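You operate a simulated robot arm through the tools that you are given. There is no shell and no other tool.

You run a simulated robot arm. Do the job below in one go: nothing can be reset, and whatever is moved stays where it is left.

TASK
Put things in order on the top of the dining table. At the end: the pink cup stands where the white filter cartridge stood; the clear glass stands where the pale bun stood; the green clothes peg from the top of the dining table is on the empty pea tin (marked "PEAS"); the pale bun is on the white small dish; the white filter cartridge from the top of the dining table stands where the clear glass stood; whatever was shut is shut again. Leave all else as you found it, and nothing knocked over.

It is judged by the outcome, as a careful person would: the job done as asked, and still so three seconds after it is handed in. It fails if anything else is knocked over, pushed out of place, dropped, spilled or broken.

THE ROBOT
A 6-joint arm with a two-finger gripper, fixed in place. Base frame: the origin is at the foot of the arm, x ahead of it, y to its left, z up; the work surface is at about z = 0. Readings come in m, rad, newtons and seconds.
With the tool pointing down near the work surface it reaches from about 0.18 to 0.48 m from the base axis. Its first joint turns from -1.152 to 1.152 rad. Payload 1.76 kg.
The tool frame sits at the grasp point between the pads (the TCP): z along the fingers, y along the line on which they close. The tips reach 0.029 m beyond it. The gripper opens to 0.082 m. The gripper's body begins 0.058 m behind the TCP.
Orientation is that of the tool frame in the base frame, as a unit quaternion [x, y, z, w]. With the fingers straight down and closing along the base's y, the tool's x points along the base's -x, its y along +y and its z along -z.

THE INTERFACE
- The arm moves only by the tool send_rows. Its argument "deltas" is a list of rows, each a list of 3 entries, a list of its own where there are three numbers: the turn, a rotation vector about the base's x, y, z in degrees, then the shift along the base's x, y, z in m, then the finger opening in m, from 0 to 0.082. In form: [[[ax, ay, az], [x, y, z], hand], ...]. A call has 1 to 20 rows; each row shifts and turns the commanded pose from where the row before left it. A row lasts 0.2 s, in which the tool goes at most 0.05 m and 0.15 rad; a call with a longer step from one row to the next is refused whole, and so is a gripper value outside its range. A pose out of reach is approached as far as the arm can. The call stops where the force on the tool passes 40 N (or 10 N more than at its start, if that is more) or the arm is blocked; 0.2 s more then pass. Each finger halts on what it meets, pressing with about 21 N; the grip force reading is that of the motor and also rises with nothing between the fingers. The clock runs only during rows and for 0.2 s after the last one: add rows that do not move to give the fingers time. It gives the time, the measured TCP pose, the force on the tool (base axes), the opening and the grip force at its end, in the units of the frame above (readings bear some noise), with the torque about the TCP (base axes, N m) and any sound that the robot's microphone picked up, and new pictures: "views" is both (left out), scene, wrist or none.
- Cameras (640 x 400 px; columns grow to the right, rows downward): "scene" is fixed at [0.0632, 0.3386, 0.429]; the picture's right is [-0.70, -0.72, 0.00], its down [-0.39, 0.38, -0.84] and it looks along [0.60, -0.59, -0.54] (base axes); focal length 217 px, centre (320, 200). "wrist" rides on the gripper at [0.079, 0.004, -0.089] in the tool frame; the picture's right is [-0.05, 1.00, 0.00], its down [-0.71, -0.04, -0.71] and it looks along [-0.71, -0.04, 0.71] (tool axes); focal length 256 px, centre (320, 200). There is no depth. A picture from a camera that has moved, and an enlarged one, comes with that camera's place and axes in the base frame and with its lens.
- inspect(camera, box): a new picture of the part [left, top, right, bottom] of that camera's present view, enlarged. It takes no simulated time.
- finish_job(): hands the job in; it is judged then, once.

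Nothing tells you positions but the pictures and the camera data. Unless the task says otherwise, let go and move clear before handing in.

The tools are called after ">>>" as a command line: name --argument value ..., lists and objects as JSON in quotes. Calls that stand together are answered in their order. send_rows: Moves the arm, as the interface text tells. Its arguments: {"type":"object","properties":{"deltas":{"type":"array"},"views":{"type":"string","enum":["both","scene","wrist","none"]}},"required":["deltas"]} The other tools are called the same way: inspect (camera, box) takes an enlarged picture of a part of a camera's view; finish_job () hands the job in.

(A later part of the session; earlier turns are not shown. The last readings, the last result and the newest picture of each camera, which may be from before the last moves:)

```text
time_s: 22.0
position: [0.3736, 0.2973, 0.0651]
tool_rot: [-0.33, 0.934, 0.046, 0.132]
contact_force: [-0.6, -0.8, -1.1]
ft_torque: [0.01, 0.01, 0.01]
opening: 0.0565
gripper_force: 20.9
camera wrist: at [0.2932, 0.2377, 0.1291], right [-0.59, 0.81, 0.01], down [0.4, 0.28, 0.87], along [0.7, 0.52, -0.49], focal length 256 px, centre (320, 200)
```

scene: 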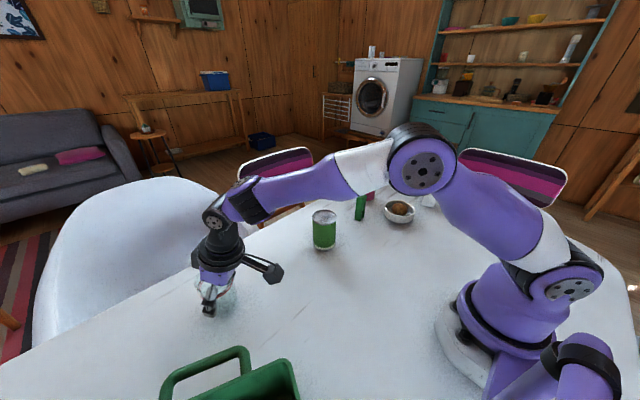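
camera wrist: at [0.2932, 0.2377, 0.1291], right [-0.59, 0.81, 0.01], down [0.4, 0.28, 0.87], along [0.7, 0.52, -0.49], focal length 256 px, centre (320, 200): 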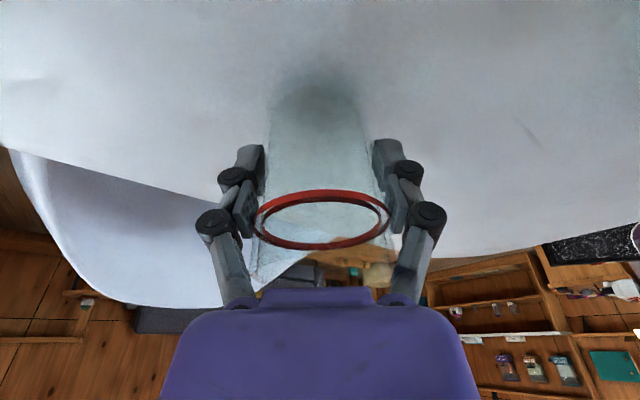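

The glass is held and lifted cleanly. Next I raise it while drawing inward, then carry it high over to the bun's old spot (0.173,-0.180), turning the tool about the vertical so the glass stays upright.

>>> send_rows --deltas '[[[0, 0, 0], [0, 0, 0.03], 0.045], [[0, 0, 0], [-0.02, -0.016, 0.035], 0.045], [[0, 0, 0], [-0.025, -0.02, 0.035], 0.045], [[0, 0, 0], [-0.025, -0.02, 0.035], 0.045], [[0, 0, -3.5], [-0.0119, -0.038, 0.005], 0.045], [[0, 0, -3.5], [-0.0119, -0.038, 0], 0.045], [[0, 0, -3.5], [-0.0119, -0.038, 0], 0.045], [[0, 0, -3.5], [-0.0119, -0.038, 0], 0.045], [[0, 0, -3.5], [-0.0119, -0.038, 0], 0.045], [[0, 0, -3.5], [-0.0119, -0.038, 0], 0.045], [[0, 0, -3.5], [-0.0119, -0.038, 0], 0.045], [[0, 0, -3.5], [-0.0119, -0.038, 0], 0.045], [[0, 0, -3.5], [-0.0119, -0.038, 0], 0.045], [[0, 0, -3.5], [-0.0119, -0.038, 0], 0.045], [[0, 0, -4.0], [-0.0119, -0.038, 0], 0.045], [[0, 0, 0], [0, 0, 0], 0.045], [[0, 0, 0], [0, 0, 0], 0.045]]' --views "both"

```text
time_s: 25.6
position: [0.1727, -0.1757, 0.2062]
tool_rot: [0.0, 0.99, -0.001, 0.14]
contact_force: [-1.0, 0.6, -1.8]
ft_torque: [-0.01, -0.01, -0.03]
opening: 0.0561
gripper_force: 21.1
camera wrist: at [0.0727, -0.1713, 0.27], right [0.05, 1.0, 0.01], down [0.48, -0.04, 0.88], along [0.87, -0.04, -0.48], focal length 256 px, centre (320, 200)
```

scene: 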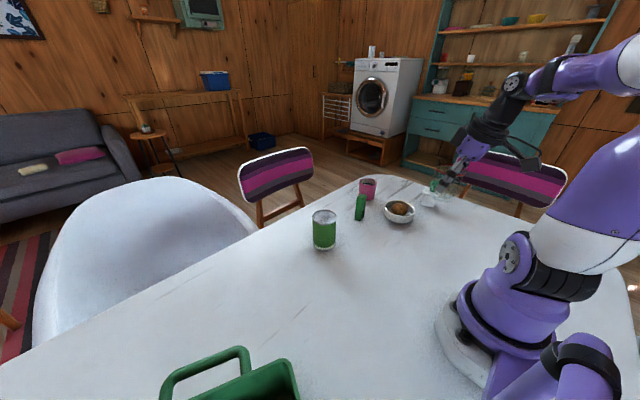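
wrist: 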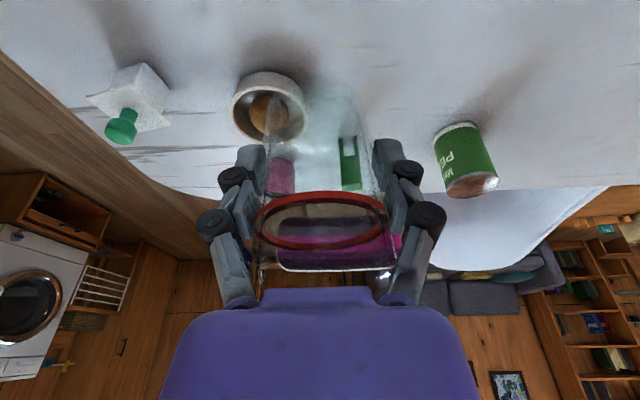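

The glass is above the bun's old spot, still upright in the fingers. Next I shift 4 mm and lower to just above the table.

>>> send_rows --deltas '[[[0, 0, 0], [0.0005, -0.0043, -0.02], 0.045], [[0, 0, 0], [0, 0, -0.035], 0.045], [[0, 0, 0], [0, 0, -0.035], 0.045], [[0, 0, 0], [0, 0, -0.03], 0.045], [[0, 0, 0], [0, 0, -0.02], 0.045], [[0, 0, 0], [0, 0, -0.01], 0.045], [[0, 0, 0], [0, 0, 0], 0.045]]' --views "both"

```text
time_s: 27.2
position: [0.1745, -0.1811, 0.0554]
tool_rot: [0.001, 0.99, 0.0, 0.14]
contact_force: [0.2, 0.5, -1.7]
ft_torque: [0.0, 0.04, 0.0]
opening: 0.0563
gripper_force: 21.2
camera wrist: at [0.0734, -0.1755, 0.1192], right [0.05, 1.0, 0.01], down [0.48, -0.04, 0.88], along [0.87, -0.04, -0.48], focal length 256 px, centre (320, 200)
```

scene: 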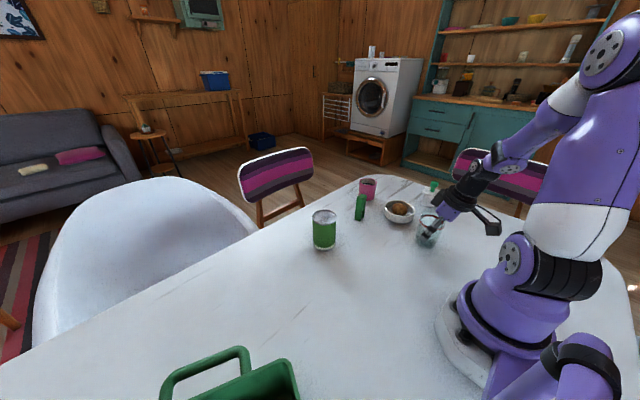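
wrist: 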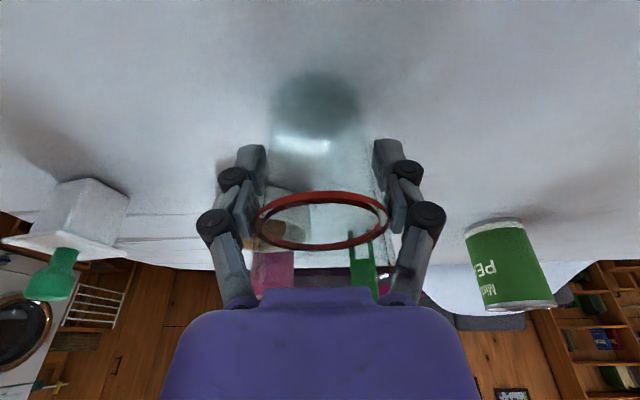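

It is about 5 mm above the table. Next I ease it down and watch the force.

>>> send_rows --deltas '[[[0, 0, 0], [-0.001, 0.0005, -0.002], 0.045], [[0, 0, 0], [0, 0, -0.002], 0.045], [[0, 0, 0], [0, 0, 0], 0.045]]' --views "none"

>>> inspect --camera "wrist" --box '[220, 40, 420, 220]'

>>> inspect --camera "scene" --box '[380, 180, 480, 270]'

```text
time_s: 28.0
position: [0.1723, -0.1802, 0.0503]
tool_rot: [0.001, 0.99, -0.002, 0.141]
contact_force: [-4.8, -7.4, 27.5]
ft_torque: [0.27, -0.02, 0.03]
opening: 0.0573
gripper_force: 20.7
```

```text
2.22 times, centred on (320, 130) of wrist
camera zoom: at [0.0728, -0.1759, 0.1157], right [0.05, 1.0, 0.01], down [0.48, -0.03, 0.88], along [0.88, -0.04, -0.48], focal length 569 px, centre (320, 356)
```

zoom: 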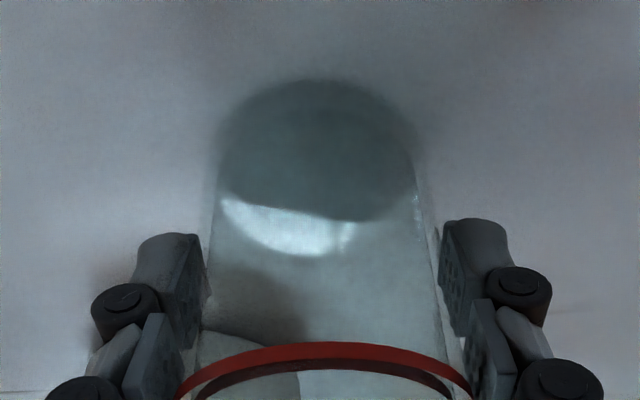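

```text
4.44 times, centred on (430, 225) of scene
camera zoom: at [0.0632, 0.3387, 0.429], right [-0.7, -0.72, 0.0], down [-0.39, 0.38, -0.84], along [0.6, -0.59, -0.54], focal length 964 px, centre (-169, 89)
```

zoom: 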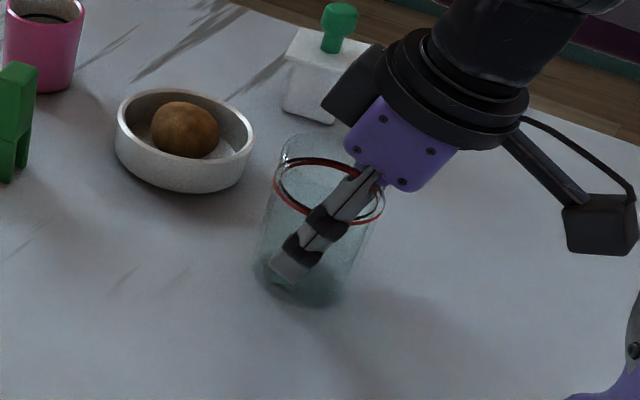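

The glass has touched down (27 N). Next I ease up 1.5 mm to relieve the press, open, then rise straight up.

>>> send_rows --deltas '[[[0, 0, 0], [0, 0, 0.0015], 0.045], [[0, 0, 0], [0, 0, 0], 0.045]]' --views "none"

```text
time_s: 28.6
position: [0.1724, -0.1798, 0.0518]
tool_rot: [0.0, 0.99, 0.002, 0.14]
contact_force: [-1.6, 2.8, 11.2]
ft_torque: [0.34, 0.02, 0.12]
opening: 0.0563
gripper_force: 20.7
```

>>> send_rows --deltas '[[[0, 0, 0], [0, 0, 0.0005], 0.05], [[0, 0, 0], [0, 0, 0], 0.058], [[0, 0, 0], [0, 0, 0], 0.062], [[0, 0, 0], [0, 0, 0], 0.07], [[0, 0, 0], [0, 0, 0], 0.082], [[0, 0, 0], [0, 0, 0], 0.082]]' --views "both"

>>> inspect --camera "wrist" --box '[200, 40, 440, 220]'

>>> inspect --camera "scene" --box '[380, 180, 480, 270]'

```text
time_s: 30.0
position: [0.1726, -0.1802, 0.0528]
tool_rot: [0.001, 0.99, 0.0, 0.14]
contact_force: [-0.5, -0.4, -0.2]
ft_torque: [0.02, 0.02, 0.02]
opening: 0.0821
gripper_force: 0.2
camera wrist: at [0.0722, -0.1751, 0.1172], right [0.05, 1.0, 0.01], down [0.48, -0.04, 0.88], along [0.87, -0.04, -0.48], focal length 256 px, centre (320, 200)
```

scene: 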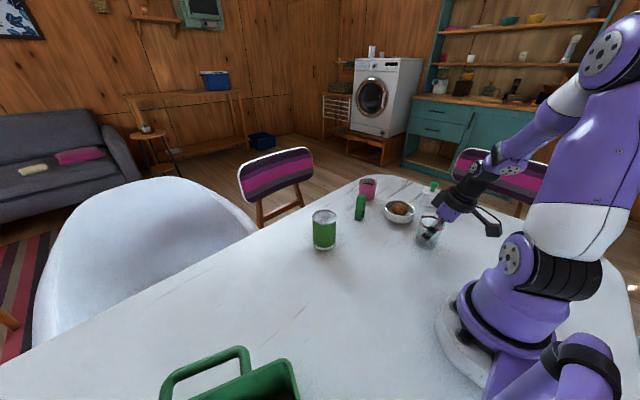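
wrist: 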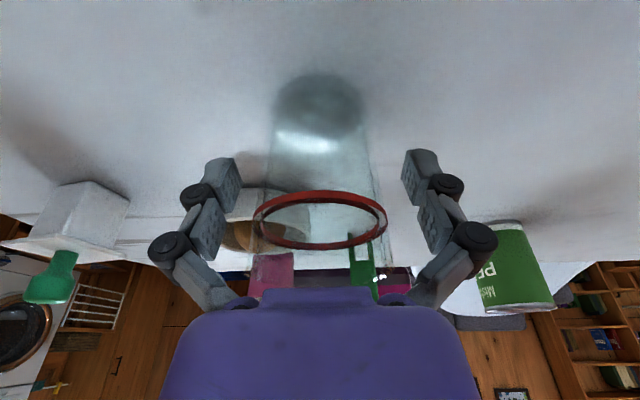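

```text
2.22 times, centred on (320, 130) of wrist
camera zoom: at [0.0722, -0.1751, 0.1172], right [0.05, 1.0, 0.01], down [0.48, -0.04, 0.88], along [0.87, -0.04, -0.48], focal length 569 px, centre (320, 356)
```

zoom: 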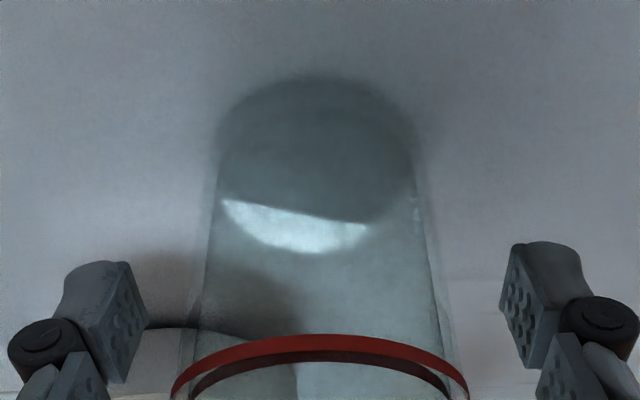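

```text
4.44 times, centred on (430, 225) of scene
camera zoom: at [0.0632, 0.3386, 0.429], right [-0.7, -0.72, 0.0], down [-0.39, 0.38, -0.84], along [0.6, -0.59, -0.54], focal length 964 px, centre (-169, 89)
```

zoom: 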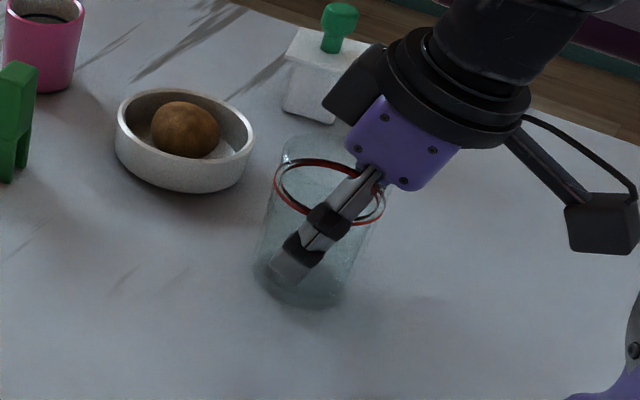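

The glass stands upright at the bun's old spot. Next I rise straight up, undo the tilt, and move to look at the cartridge.

>>> send_rows --deltas '[[[0, 0, 0], [0, 0, 0.02], 0.082], [[0, 0, 0], [0, 0, 0.04], 0.082], [[0, 0, 0], [0, 0, 0.045], 0.082], [[0, 0, 0], [0, 0, 0.045], 0.082], [[0, 8, 0], [0, 0, 0.03], 0.082], [[0, 8, 0], [0, -0.02, 0.01], 0.082], [[0, 0, 0], [0.005, -0.04, 0], 0.082], [[0, 0, 0], [0.01, -0.04, 0], 0.082], [[0, 0, 0], [0.01, -0.04, 0], 0.082], [[0, 0, 0], [0.005, -0.02, 0], 0.082], [[0, 0, 0], [0, 0, 0], 0.082], [[0, 0, 0], [0, 0, 0], 0.082]]' --views "both"

```text
time_s: 32.6
position: [0.2017, -0.341, 0.2436]
tool_rot: [0.0, 1.0, 0.0, 0.001]
contact_force: [0.4, -0.6, -0.2]
ft_torque: [-0.01, 0.02, 0.0]
opening: 0.082
gripper_force: 0.0
camera wrist: at [0.1238, -0.3354, 0.3329], right [0.05, 1.0, 0.0], down [0.7, -0.04, 0.71], along [0.71, -0.04, -0.71], focal length 256 px, centre (320, 200)
```

scene: 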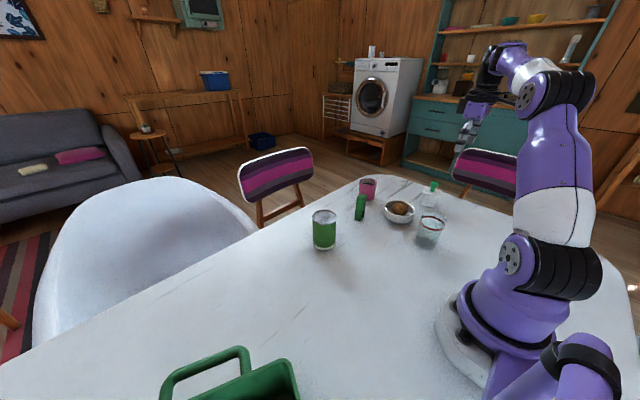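
wrist: 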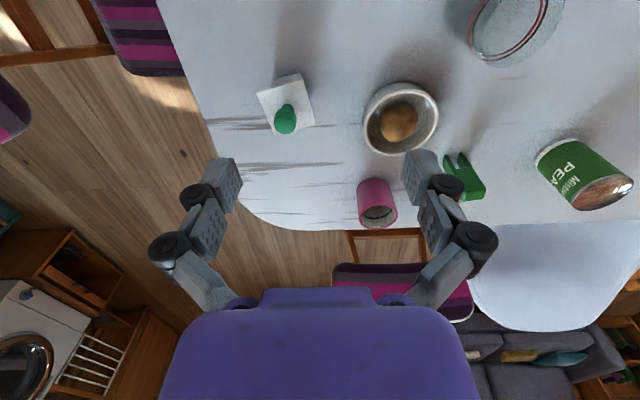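

>>> inspect --camera "wrist" --box '[230, 50, 350, 150]'

>>> inspect --camera "scene" --box '[380, 170, 470, 260]'

```text
4.00 times, centred on (290, 100) of wrist
camera zoom: at [0.1238, -0.3354, 0.3329], right [0.05, 1.0, 0.0], down [0.7, -0.04, 0.71], along [0.71, -0.04, -0.71], focal length 1024 px, centre (440, 600)
```

zoom: 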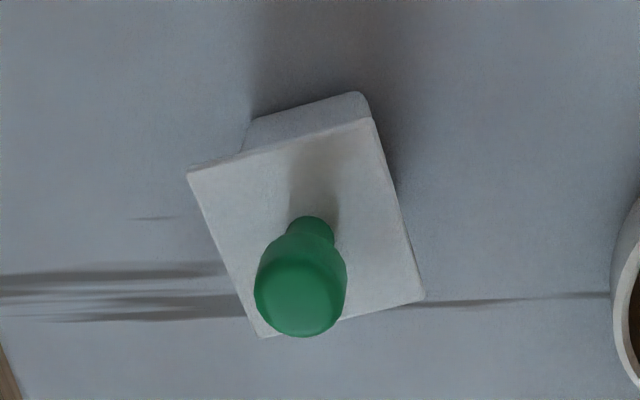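

```text
4.44 times, centred on (425, 215) of scene
camera zoom: at [0.0632, 0.3386, 0.429], right [-0.7, -0.72, 0.0], down [-0.39, 0.38, -0.84], along [0.6, -0.59, -0.54], focal length 964 px, centre (-147, 133)
```

zoom: 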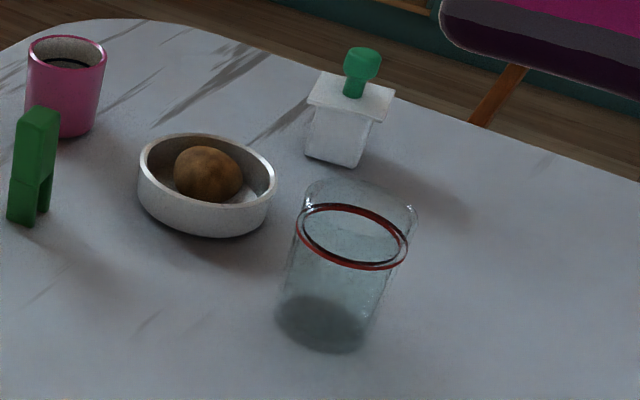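

The cartridge is a white block about 0.038 m wide under a square plate about 0.056 m wide, with a green knob. It is centred near (0.253,-0.38), plate at about z=0.06, and its edges are turned about 16.5°. I plan to grip the plate's opposite edges with the tool turned to -73.5° and tilted 16°, because its destination lies at the reach limit; next I take that orientation above it and look.

>>> send_rows --deltas '[[[0, 0, -8.2], [0, 0, 0], 0.082], [[0, 0, -8.2], [0.003, 0, 0], 0.082], [[0, 0, -8.2], [0.003, 0, 0], 0.082], [[0, 0, -8.2], [0.003, 0, 0], 0.082], [[0, 0, -8.2], [0.003, 0, 0], 0.082], [[0, 0, -8.2], [0.003, 0, 0], 0.082], [[0, 0, -8.2], [0.003, 0, 0], 0.082], [[0, 0, -8.2], [0.003, 0, 0], 0.082], [[0, 0, -7.9], [0.003, 0, 0], 0.082], [[-7.67, -2.27, 0], [0, 0, -0.01], 0.082], [[-7.67, -2.27, 0], [0, 0, -0.01], 0.082], [[0, 0, 0], [0, 0, -0.02], 0.082], [[0, 0, 0], [0, 0, 0], 0.082], [[0, 0, 0], [0, 0, 0], 0.082]]' --views "both"

```text
time_s: 35.6
position: [0.2313, -0.3461, 0.2161]
tool_rot: [0.598, 0.798, -0.054, 0.051]
contact_force: [0.0, 0.1, -0.2]
ft_torque: [0.02, 0.0, -0.02]
opening: 0.0821
gripper_force: 0.1
out of reach, approached as far as the arm can: row 10, 11
camera wrist: at [0.2118, -0.2561, 0.2933], right [0.97, 0.23, -0.02], down [0.15, -0.58, 0.8], along [0.17, -0.78, -0.6], focal length 256 px, centre (320, 200)
```

scene: 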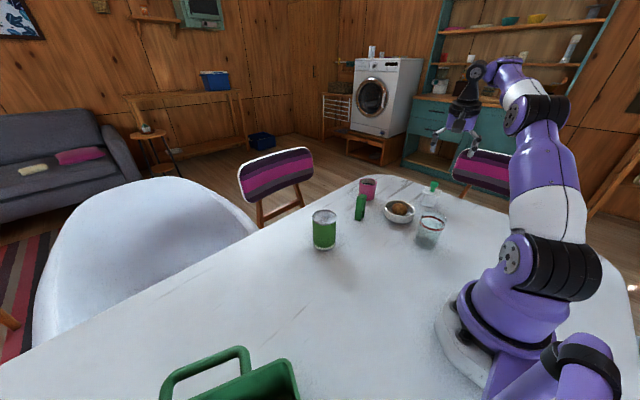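
wrist: 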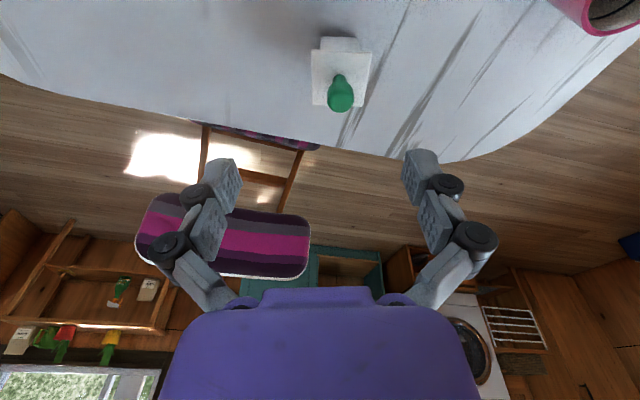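

The full tilt is not reachable in this orientation (it got about 8°). A vertical tool should just about reach both spots at plate height, so I will look closely from here before undoing the tilt.

>>> inspect --camera "wrist" --box '[280, 20, 400, 125]'

```text
3.81 times, centred on (340, 72) of wrist
camera zoom: at [0.2118, -0.2561, 0.2933], right [0.97, 0.23, -0.02], down [0.15, -0.58, 0.8], along [0.17, -0.78, -0.6], focal length 975 px, centre (244, 686)
```

zoom: 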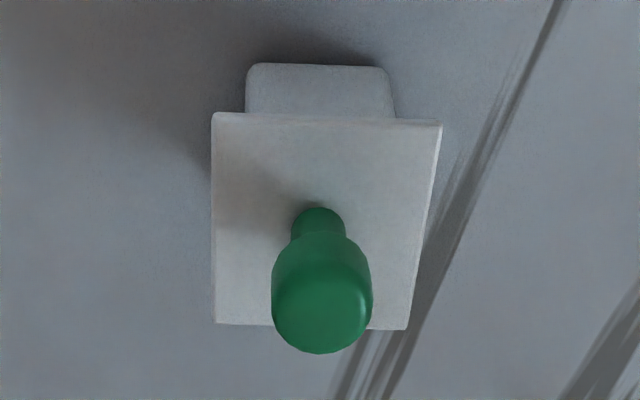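

The plate is about 0.0525 m square, its edges turned about 12.7°, the centre at about (0.2545,-0.377), the knob top at about z=0.09. Next I undo the tilt, turn 3.5° more to line up, and move over it at z of about 0.13.

>>> send_rows --deltas '[[[4.22, 0.48, 0], [0, 0, 0], 0.082], [[4.22, 0.48, 0], [0, 0, 0], 0.082], [[0, 0, -3.5], [0, 0, -0.04], 0.082], [[0, 0, 0], [0.0116, -0.0155, -0.01], 0.082], [[0, 0, 0], [0.0116, -0.0154, -0.036], 0.082], [[0, 0, 0], [0, 0, 0], 0.082], [[0, 0, 0], [0, 0, 0], 0.082]]' --views "both"

>>> inspect --camera "wrist" --box '[220, 10, 420, 190]'

```text
time_s: 37.2
position: [0.2543, -0.3775, 0.129]
tool_rot: [0.624, 0.781, 0.0, 0.0]
contact_force: [-0.2, -0.6, -0.8]
ft_torque: [-0.02, 0.02, -0.03]
opening: 0.0821
gripper_force: 0.2
camera wrist: at [0.2413, -0.2986, 0.2184], right [0.99, 0.17, 0.0], down [0.12, -0.7, 0.71], along [0.12, -0.7, -0.71], focal length 256 px, centre (320, 200)
```

scene: 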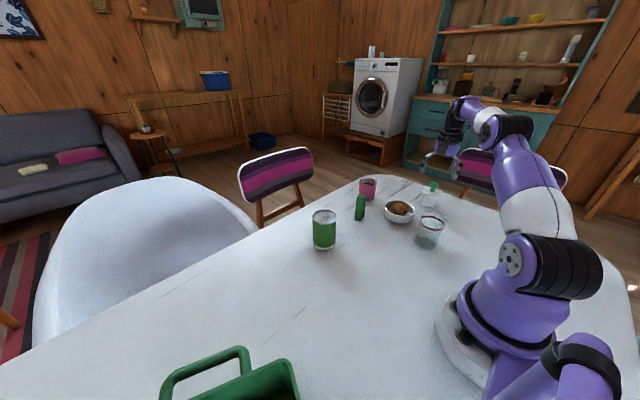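
wrist: 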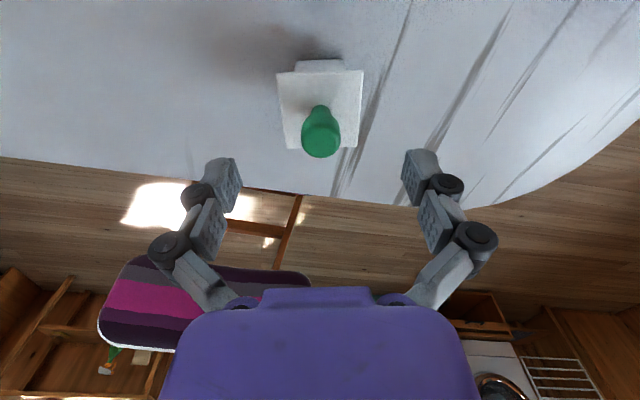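

```text
2.22 times, centred on (320, 100) of wrist
camera zoom: at [0.2413, -0.2986, 0.2184], right [0.99, 0.17, 0.0], down [0.12, -0.7, 0.71], along [0.12, -0.7, -0.71], focal length 569 px, centre (320, 422)
```

zoom: 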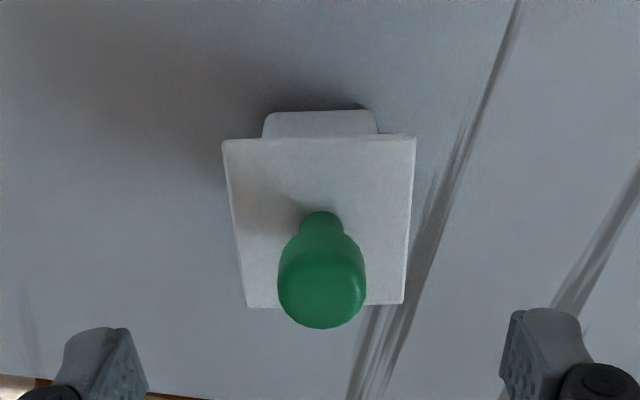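

The tool is vertical and lined up with the plate, centred within a millimetre at (0.2553,-0.378). Next I go down to z of about 0.056 and close on the plate's edges.

>>> send_rows --deltas '[[[0, 0, 0], [0.001, -0.0003, -0.03], 0.082], [[0, 0, 0], [0, 0, -0.03], 0.082], [[0, 0, 0], [0, 0, -0.013], 0.082], [[0, 0, 0], [0, 0, 0], 0.082], [[0, 0, 0], [0, 0, 0], 0.07], [[0, 0, 0], [0, 0, 0], 0.06], [[0, 0, 0], [0, 0, 0], 0.05], [[0, 0, 0], [0, 0, 0], 0.042], [[0, 0, 0], [0, 0, 0], 0.042]]' --views "both"

>>> inspect --camera "wrist" --box '[200, 80, 440, 260]'

```text
time_s: 39.2
position: [0.2548, -0.3785, 0.0562]
tool_rot: [0.624, 0.782, -0.001, 0.001]
contact_force: [-0.5, 0.1, 3.8]
ft_torque: [0.07, 0.02, 0.0]
opening: 0.0524
gripper_force: 20.6
camera wrist: at [0.2425, -0.2989, 0.1467], right [0.99, 0.17, 0.0], down [0.12, -0.7, 0.71], along [0.12, -0.7, -0.71], focal length 256 px, centre (320, 200)
```

scene: 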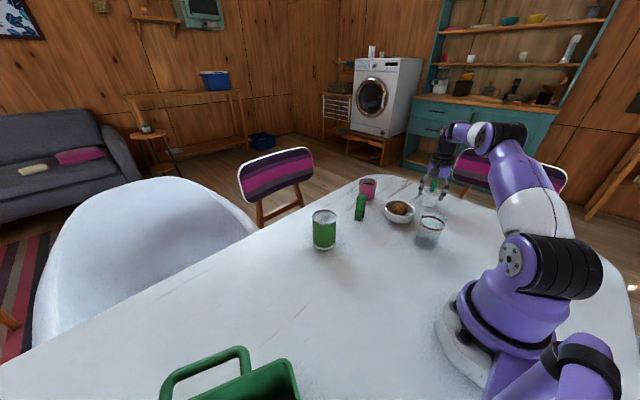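
wrist: 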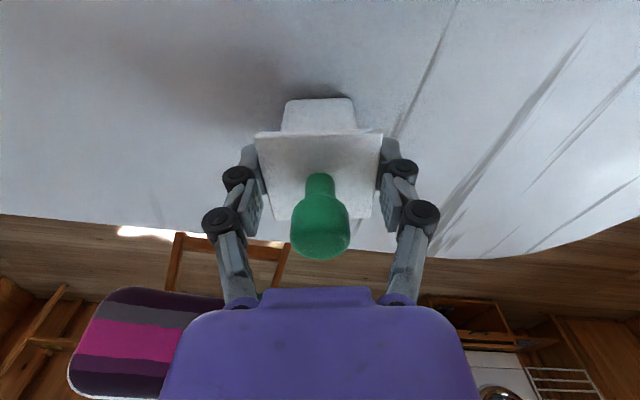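

```text
2.22 times, centred on (320, 170) of wrist
camera zoom: at [0.2425, -0.2989, 0.1467], right [0.99, 0.17, 0.0], down [0.12, -0.7, 0.71], along [0.12, -0.7, -0.71], focal length 569 px, centre (320, 267)
```

zoom: 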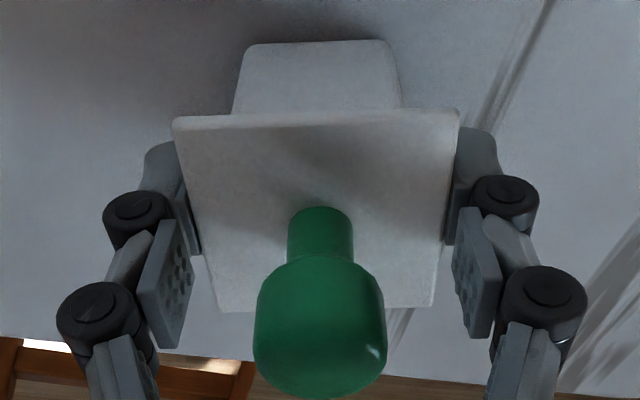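

The plate is gripped at 0.0524. Next a small test lift to see whether the whole cartridge comes along.

>>> send_rows --deltas '[[[0, 0, 0], [0, 0, 0.01], 0.042], [[0, 0, 0], [0, 0, 0.015], 0.042], [[0, 0, 0], [0, 0, 0], 0.042]]' --views "both"

>>> inspect --camera "wrist" --box '[200, 80, 440, 260]'

>>> inspect --camera "scene" --box '[390, 140, 480, 240]'

```text
time_s: 40.0
position: [0.2551, -0.3778, 0.0814]
tool_rot: [0.624, 0.781, 0.0, 0.0]
contact_force: [-1.0, 0.8, -0.2]
ft_torque: [-0.02, -0.01, 0.0]
opening: 0.0525
gripper_force: 20.7
camera wrist: at [0.2426, -0.299, 0.1718], right [0.99, 0.17, 0.0], down [0.12, -0.7, 0.71], along [0.12, -0.7, -0.71], focal length 256 px, centre (320, 200)
```

scene: 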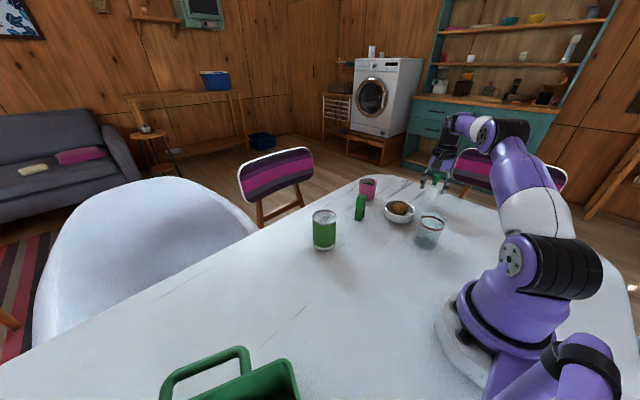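
wrist: 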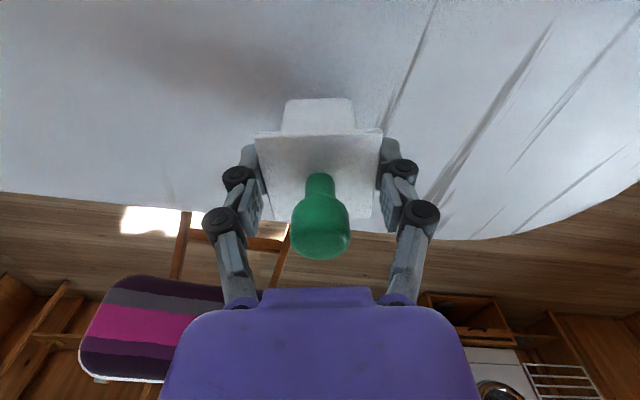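

```text
2.22 times, centred on (320, 170) of wrist
camera zoom: at [0.2426, -0.299, 0.1718], right [0.99, 0.17, 0.0], down [0.12, -0.7, 0.71], along [0.12, -0.7, -0.71], focal length 569 px, centre (320, 267)
```

zoom: 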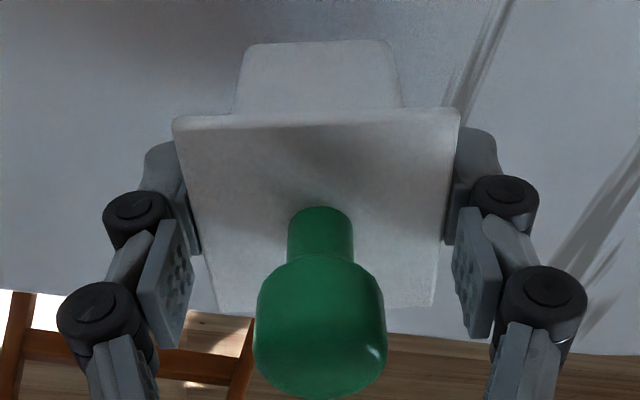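

```text
4.00 times, centred on (435, 190) of scene
camera zoom: at [0.0632, 0.3386, 0.429], right [-0.7, -0.72, 0.0], down [-0.39, 0.38, -0.84], along [0.6, -0.59, -0.54], focal length 867 px, centre (-140, 240)
```

zoom: 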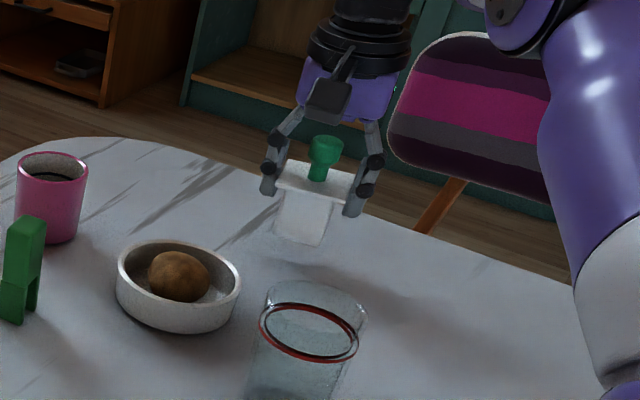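

The cartridge lifts as one piece and stays level. Next I raise it, draw inward, and carry it high to the glass's old side, turning 90° on the way.

>>> send_rows --deltas '[[[0, 0, 0], [0, 0, 0.03], 0.042], [[0, 0, 0], [-0.012, 0.018, 0.03], 0.042], [[0, 0, 0], [-0.015, 0.022, 0.03], 0.042], [[0, 0, 0], [-0.01, 0.02, 0.03], 0.042], [[0, 0, 6.92], [0.0071, 0.0437, 0], 0.042], [[0, 0, 6.92], [0.0071, 0.0437, 0], 0.042], [[0, 0, 6.92], [0.0071, 0.0437, 0], 0.042], [[0, 0, 6.92], [0.0071, 0.0437, 0], 0.042], [[0, 0, 6.92], [0.0071, 0.0437, 0], 0.042], [[0, 0, 6.92], [0.0071, 0.0437, 0], 0.042], [[0, 0, 6.92], [0.0071, 0.0437, 0], 0.042], [[0, 0, 6.92], [0.0071, 0.0437, 0], 0.042], [[0, 0, 6.92], [0.0071, 0.0437, 0], 0.042], [[0, 0, 6.92], [0.0071, 0.0437, 0], 0.042], [[0, 0, 6.92], [0.0071, 0.0437, 0], 0.042], [[0, 0, 6.92], [0.0071, 0.0437, 0], 0.042], [[0, 0, 6.92], [0.0071, 0.0437, 0], 0.042], [[0, 0, 0], [0, 0, 0], 0.042], [[0, 0, 0], [0, 0, 0], 0.042]]' --views "both"

```text
time_s: 44.0
position: [0.311, 0.2511, 0.2013]
tool_rot: [-0.111, 0.994, 0.0, -0.001]
contact_force: [-0.5, 0.1, -0.4]
ft_torque: [0.01, -0.01, 0.0]
opening: 0.0525
gripper_force: 20.5
camera wrist: at [0.2337, 0.2382, 0.2917], right [-0.17, 0.99, 0.0], down [0.7, 0.12, 0.71], along [0.7, 0.12, -0.71], focal length 256 px, centre (320, 200)
```

scene: 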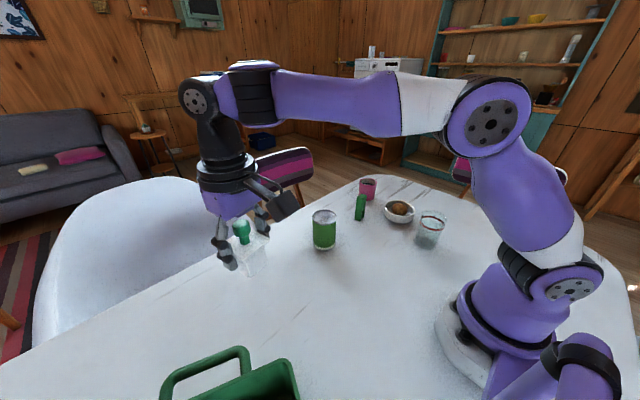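
wrist: 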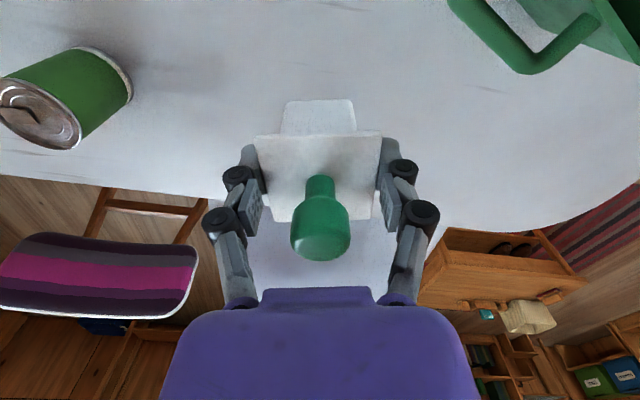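

The cartridge hangs level near (0.311,0.251). Next I lower it and move outward towards (0.372,0.2975) in a slanted approach.

>>> send_rows --deltas '[[[0, 0, 0], [0.01, 0.0075, -0.03], 0.042], [[0, 0, 0], [0.01, 0.0075, -0.03], 0.042], [[0, 0, 0], [0.01, 0.0075, -0.03], 0.042], [[0, 0, 0], [0.012, 0.009, -0.025], 0.042], [[0, 0, 0], [0.01, 0.0075, -0.012], 0.042], [[0, 0, 0], [0.0085, 0.0072, -0.008], 0.042], [[0, 0, 0], [0, 0, 0], 0.042], [[0, 0, 0], [0, 0, 0], 0.042]]' --views "both"

```text
time_s: 45.8
position: [0.3702, 0.2961, 0.066]
tool_rot: [-0.111, 0.994, 0.0, -0.001]
contact_force: [-1.0, 0.5, -1.3]
ft_torque: [-0.01, -0.04, 0.01]
opening: 0.0525
gripper_force: 20.8
camera wrist: at [0.2934, 0.2843, 0.156], right [-0.17, 0.99, 0.0], down [0.7, 0.12, 0.71], along [0.7, 0.12, -0.71], focal length 256 px, centre (320, 200)
```

scene: 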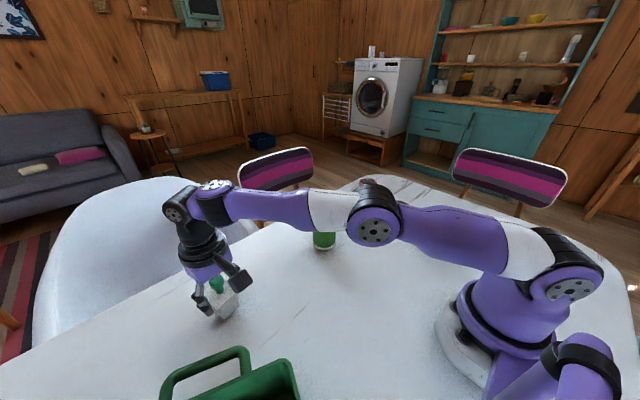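
wrist: 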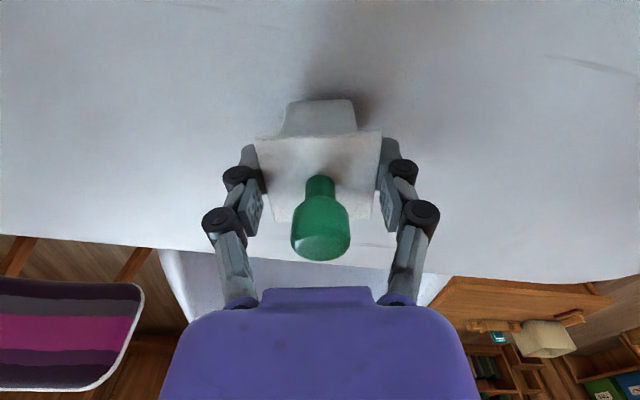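

It is within 3 mm of the spot and about 1 cm above the table. Next I lower it gently.

>>> send_rows --deltas '[[[0, 0, 0], [0.0015, 0.0015, -0.004], 0.042], [[0, 0, 0], [0, 0, -0.003], 0.042], [[0, 0, 0], [0, 0, -0.002], 0.042], [[0, 0, 0], [0, 0, 0], 0.042]]' --views "none"

```text
time_s: 46.8
position: [0.3723, 0.2985, 0.058]
tool_rot: [-0.111, 0.994, 0.001, 0.001]
contact_force: [-0.2, 0.4, -2.0]
ft_torque: [0.01, 0.03, 0.02]
opening: 0.0527
gripper_force: 20.6
```

>>> send_rows --deltas '[[[0, 0, 0], [0, 0, -0.0015], 0.042], [[0, 0, 0], [0, 0, 0], 0.042]]' --views "none"

```text
time_s: 47.4
position: [0.3718, 0.2994, 0.0563]
tool_rot: [-0.112, 0.994, 0.0, 0.0]
contact_force: [-1.0, -2.2, 6.8]
ft_torque: [-0.1, 0.03, -0.02]
opening: 0.0526
gripper_force: 20.7
```

It is down on the table (7 N). Next I open and rise, drifting slightly inward as the height grows because of the reach limit.

>>> send_rows --deltas '[[[0, 0, 0], [0, 0, 0.0005], 0.048], [[0, 0, 0], [0, 0, 0], 0.056], [[0, 0, 0], [0, 0, 0], 0.068], [[0, 0, 0], [0, 0, 0], 0.082], [[0, 0, 0], [0, 0, 0], 0.082], [[0, 0, 0], [-0.001, -0.0005, 0.015], 0.082], [[0, 0, 0], [-0.004, -0.003, 0.02], 0.082], [[0, 0, 0], [-0.006, -0.0045, 0.025], 0.082], [[0, 0, 0], [-0.012, -0.009, 0.03], 0.082], [[0, 0, 0], [-0.016, -0.013, 0.03], 0.082], [[0, 0, 0], [-0.02, -0.015, 0.03], 0.082], [[0, 0, 0], [-0.02, -0.015, 0.03], 0.082], [[0, 0, 0], [0, 0, 0], 0.082]]' --views "both"

>>> inspect --camera "scene" --box '[170, 240, 290, 330]'

>>> inspect --camera "wrist" --box '[240, 80, 440, 220]'

```text
time_s: 50.2
position: [0.2927, 0.2365, 0.2356]
tool_rot: [-0.112, 0.994, 0.0, 0.001]
contact_force: [1.3, -0.3, 0.5]
ft_torque: [-0.01, -0.02, -0.01]
opening: 0.0821
gripper_force: 0.0
camera wrist: at [0.2149, 0.2247, 0.3266], right [-0.17, 0.99, 0.0], down [0.7, 0.12, 0.71], along [0.7, 0.12, -0.71], focal length 256 px, centre (320, 200)
```

scene: 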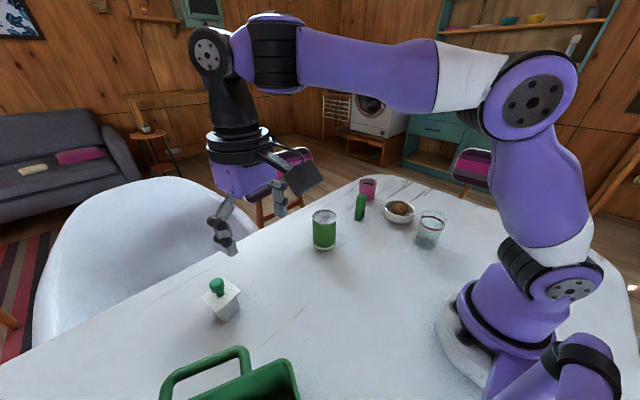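
wrist: 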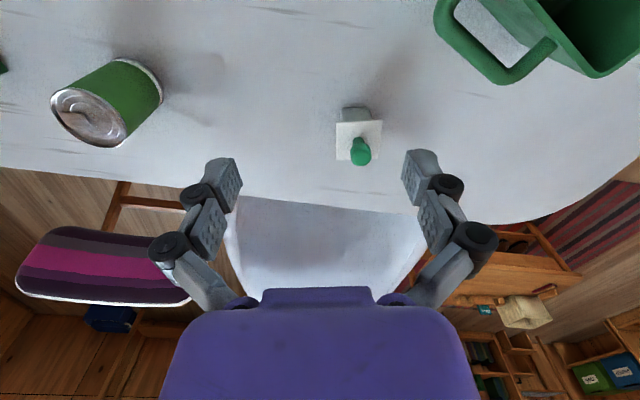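

```text
4.44 times, centred on (230, 285) of scene
camera zoom: at [0.0632, 0.3386, 0.429], right [-0.7, -0.72, 0.0], down [-0.39, 0.38, -0.84], along [0.6, -0.59, -0.54], focal length 964 px, centre (720, -178)
```

zoom: 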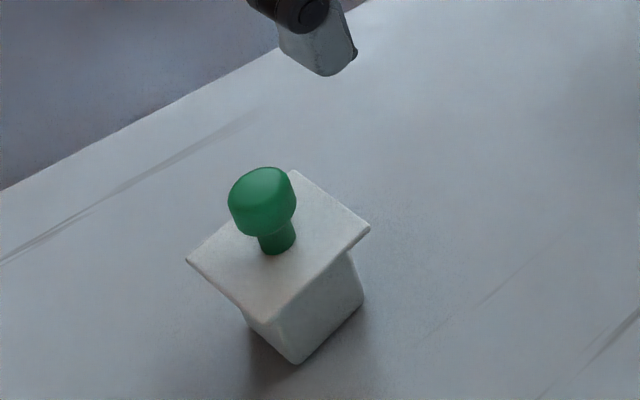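

```text
2.86 times, centred on (340, 150) of wrist
camera zoom: at [0.2149, 0.2247, 0.3266], right [-0.17, 0.99, 0.0], down [0.7, 0.12, 0.71], along [0.7, 0.12, -0.71], focal length 731 px, centre (263, 343)
```

zoom: 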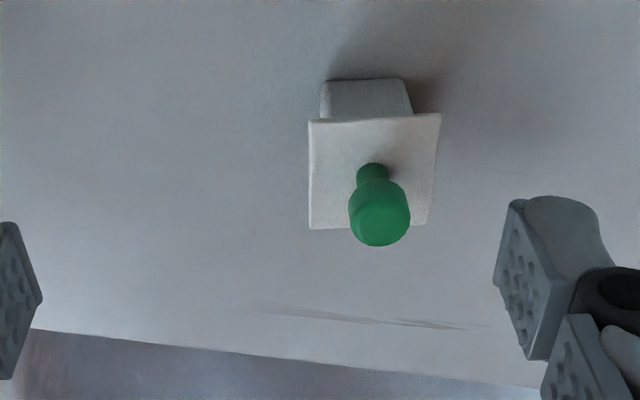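

The cartridge stands at the glass's old spot. Now for the cup: it sits beyond vertical reach (r about 0.50), so I'll need a small outward tilt. First I test that a 10° radial tilt is reachable at the cup's destination (0.2553,-0.378), with empty fingers.

>>> send_rows --deltas '[[[0, 0, -5.3], [-0.0048, -0.0413, 0], 0.082], [[0, 0, -5.3], [-0.0048, -0.0413, 0], 0.082], [[0, 0, -5.3], [-0.0048, -0.0413, 0], 0.082], [[0, 0, -5.3], [-0.0048, -0.0413, 0], 0.082], [[0, 0, -5.3], [-0.0048, -0.0413, 0], 0.082], [[0, 0, -5.3], [-0.0048, -0.0413, 0], 0.082], [[0, 0, -5.3], [-0.0048, -0.0413, 0], 0.082], [[0, 0, -5.3], [-0.0048, -0.0413, 0], 0.082], [[0, 0, -5.3], [-0.0048, -0.0413, 0], 0.082], [[0, 0, -5.3], [-0.0048, -0.0413, 0], 0.082], [[0, 0, -5.3], [-0.0048, -0.0413, 0], 0.082], [[0, 0, -5.3], [-0.0048, -0.0413, 0], 0.082], [[0, 0, -5.2], [-0.0048, -0.0413, 0], 0.082], [[-4.15, -2.8, 0], [0, 0, 0], 0.082], [[-4.15, -2.8, 0], [0, 0, 0], 0.082], [[0, 0, 0], [0.0085, -0.026, -0.035], 0.082], [[0, 0, 0], [0.0085, -0.026, -0.035], 0.082], [[0, 0, 0], [0.0083, -0.026, -0.035], 0.082], [[0, 0, 0], [0, 0, 0], 0.082]]' --views "both"

```text
time_s: 54.2
position: [0.2552, -0.3779, 0.1306]
tool_rot: [0.468, 0.879, -0.041, 0.077]
contact_force: [1.0, 0.3, -0.6]
ft_torque: [0.0, 0.0, -0.01]
opening: 0.0821
gripper_force: 0.1
camera wrist: at [0.2078, -0.2971, 0.2053], right [0.86, 0.51, 0.01], down [0.29, -0.5, 0.82], along [0.43, -0.7, -0.57], focal length 256 px, centre (320, 200)
```

scene: 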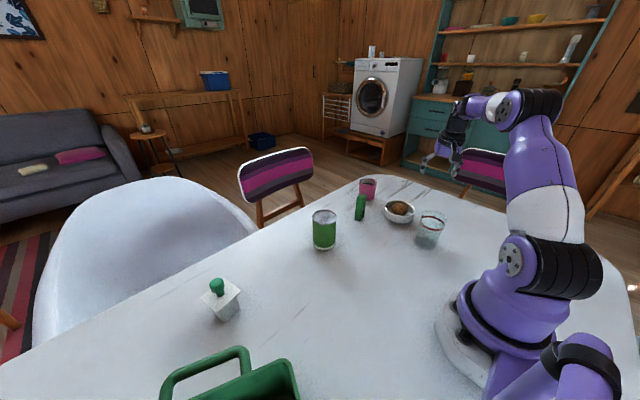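
wrist: 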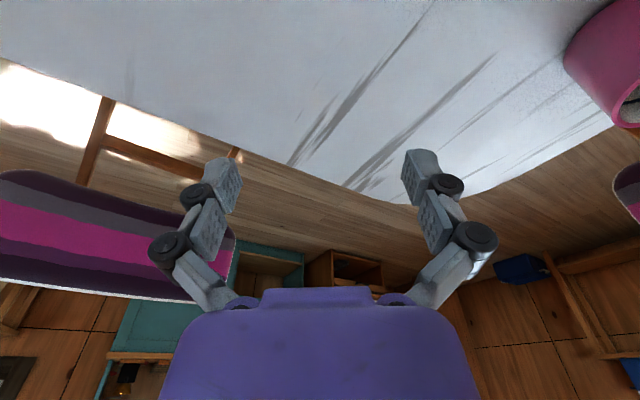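

The 10° tilt is reachable there. Next I lift and swing over to look at the cup with the same tilt, tool turned to its azimuth (about -31°).

>>> send_rows --deltas '[[[0, 0, 0], [-0.01, 0.015, 0.035], 0.082], [[0, 0, 0], [0, 0.02, 0.035], 0.082], [[0, 0, 6.25], [0.0285, 0.0315, 0], 0.082], [[0, 0, 6.25], [0.0285, 0.0315, 0], 0.082], [[0, 0, 6.25], [0.0285, 0.0315, 0], 0.082], [[0, 0, 6.25], [0.0285, 0.0315, 0], 0.082], [[0, 0, 0], [0, 0, 0], 0.082], [[0, 0, 0], [0, 0, 0], 0.082]]' --views "both"

>>> inspect --camera "wrist" --box '[220, 20, 440, 180]'

>>> inspect --camera "scene" --box '[330, 160, 430, 240]'

```text
time_s: 56.0
position: [0.3593, -0.2164, 0.2011]
tool_rot: [0.267, 0.96, -0.023, 0.083]
contact_force: [-0.2, 0.7, 0.1]
ft_torque: [0.02, -0.01, 0.01]
opening: 0.0822
gripper_force: 0.1
camera wrist: at [0.2826, -0.1634, 0.2759], right [0.56, 0.83, 0.01], down [0.47, -0.33, 0.82], along [0.68, -0.45, -0.57], focal length 256 px, centre (320, 200)
```

scene: 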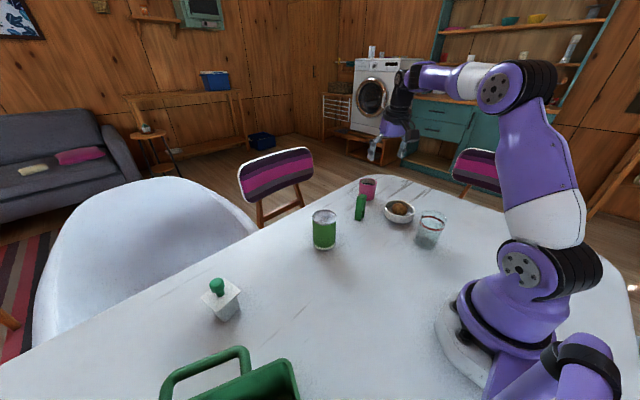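
wrist: 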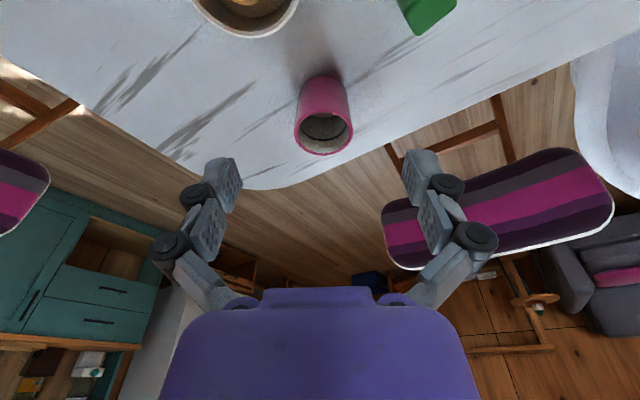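

```text
2.50 times, centred on (330, 100) of wrist
camera zoom: at [0.2826, -0.1634, 0.2759], right [0.56, 0.83, 0.01], down [0.47, -0.33, 0.82], along [0.68, -0.45, -0.57], focal length 640 px, centre (295, 450)
```

zoom: 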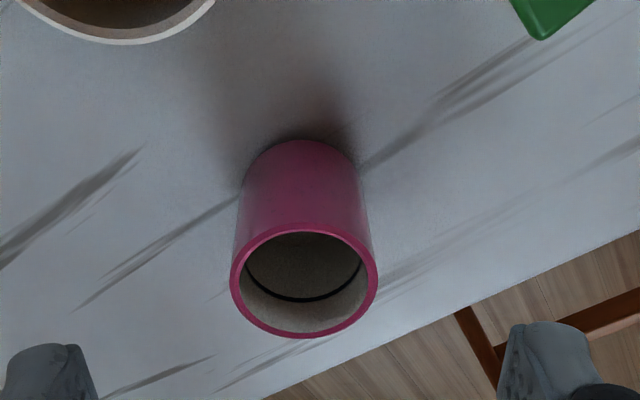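

```text
5.00 times, centred on (380, 200) of scene
camera zoom: at [0.0632, 0.3386, 0.429], right [-0.7, -0.72, 0.0], down [-0.39, 0.38, -0.84], along [0.6, -0.59, -0.54], focal length 1084 px, centre (20, 200)
```

zoom: 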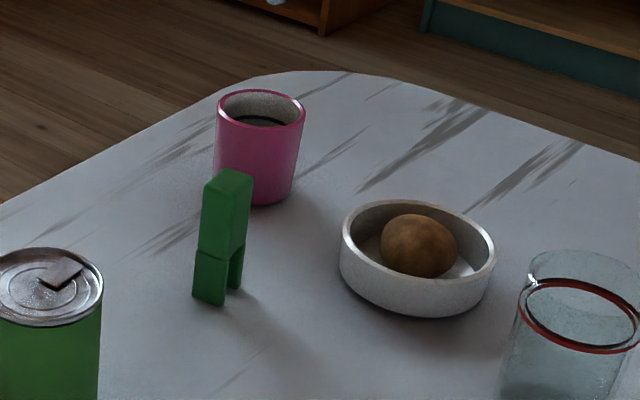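

The cup (empty, with a dark line inside) stands at about (0.433,-0.257), roughly 0.062 m across and 0.067 m tall. Next I add 4° of tilt and move over it at z of about 0.115, still above the rim.

>>> send_rows --deltas '[[[-2.06, -3.43, 0], [0, 0, 0], 0.082], [[0, 0, 0], [0.0246, -0.0135, -0.0287], 0.082], [[0, 0, 0], [0.0246, -0.0135, -0.0287], 0.082], [[0, 0, 0], [0.0245, -0.0135, -0.0286], 0.082], [[0, 0, 0], [0, 0, 0], 0.082], [[0, 0, 0], [0, 0, 0], 0.082]]' --views "both"

>>> inspect --camera "wrist" --box '[200, 20, 440, 200]'

>>> inspect --camera "scene" --box '[330, 140, 430, 220]'

```text
time_s: 57.4
position: [0.4336, -0.2576, 0.1152]
tool_rot: [0.265, 0.956, -0.032, 0.118]
contact_force: [1.0, 0.3, -0.3]
ft_torque: [-0.02, 0.02, -0.02]
opening: 0.0819
gripper_force: 0.0
camera wrist: at [0.3523, -0.2018, 0.1837], right [0.56, 0.83, 0.01], down [0.42, -0.3, 0.86], along [0.71, -0.47, -0.52], focal length 256 px, centre (320, 200)
```

scene: 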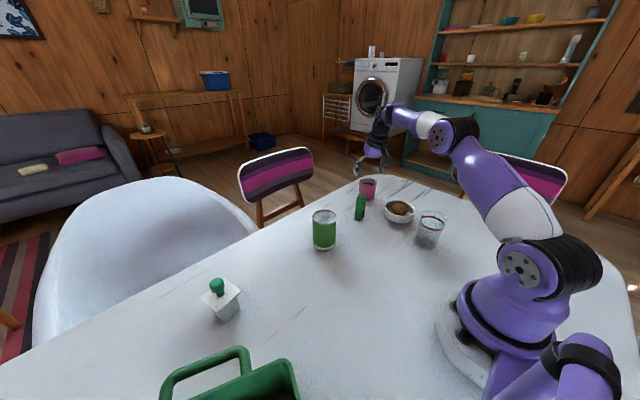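
wrist: 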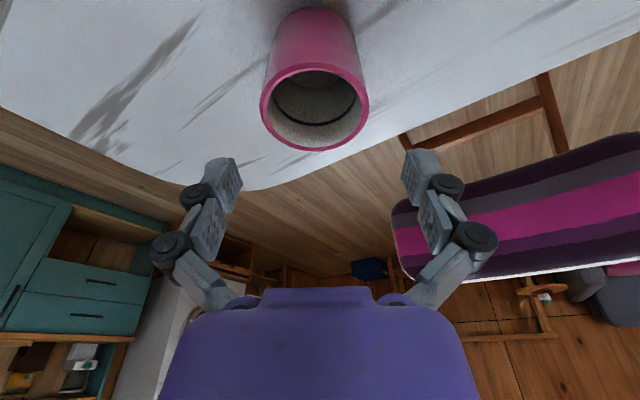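

```text
2.22 times, centred on (320, 110) of wrist
camera zoom: at [0.3523, -0.2018, 0.1837], right [0.56, 0.83, 0.01], down [0.42, -0.3, 0.86], along [0.71, -0.47, -0.52], focal length 569 px, centre (320, 400)
```

zoom: 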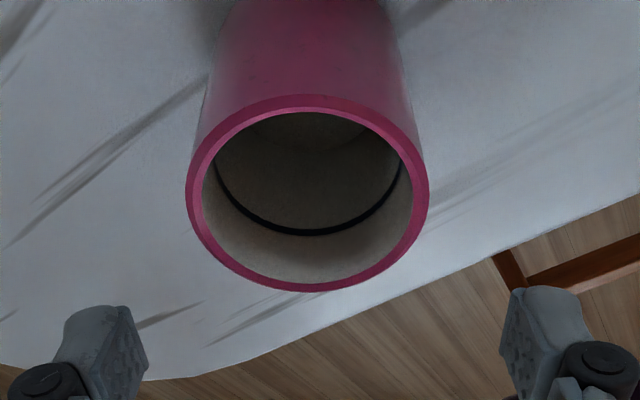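

```text
5.00 times, centred on (380, 180) of scene
camera zoom: at [0.0632, 0.3386, 0.429], right [-0.7, -0.72, 0.0], down [-0.39, 0.38, -0.84], along [0.6, -0.59, -0.54], focal length 1084 px, centre (20, 300)
```

zoom: 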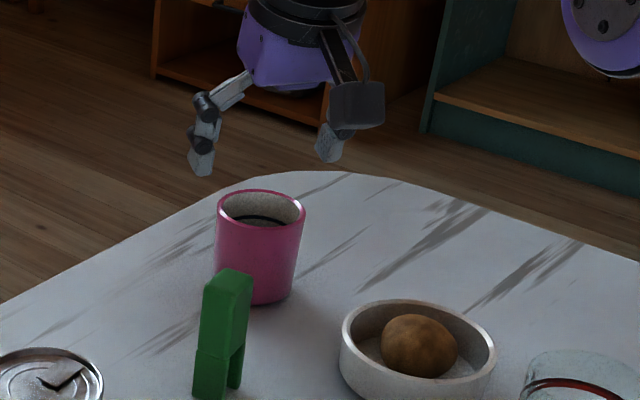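

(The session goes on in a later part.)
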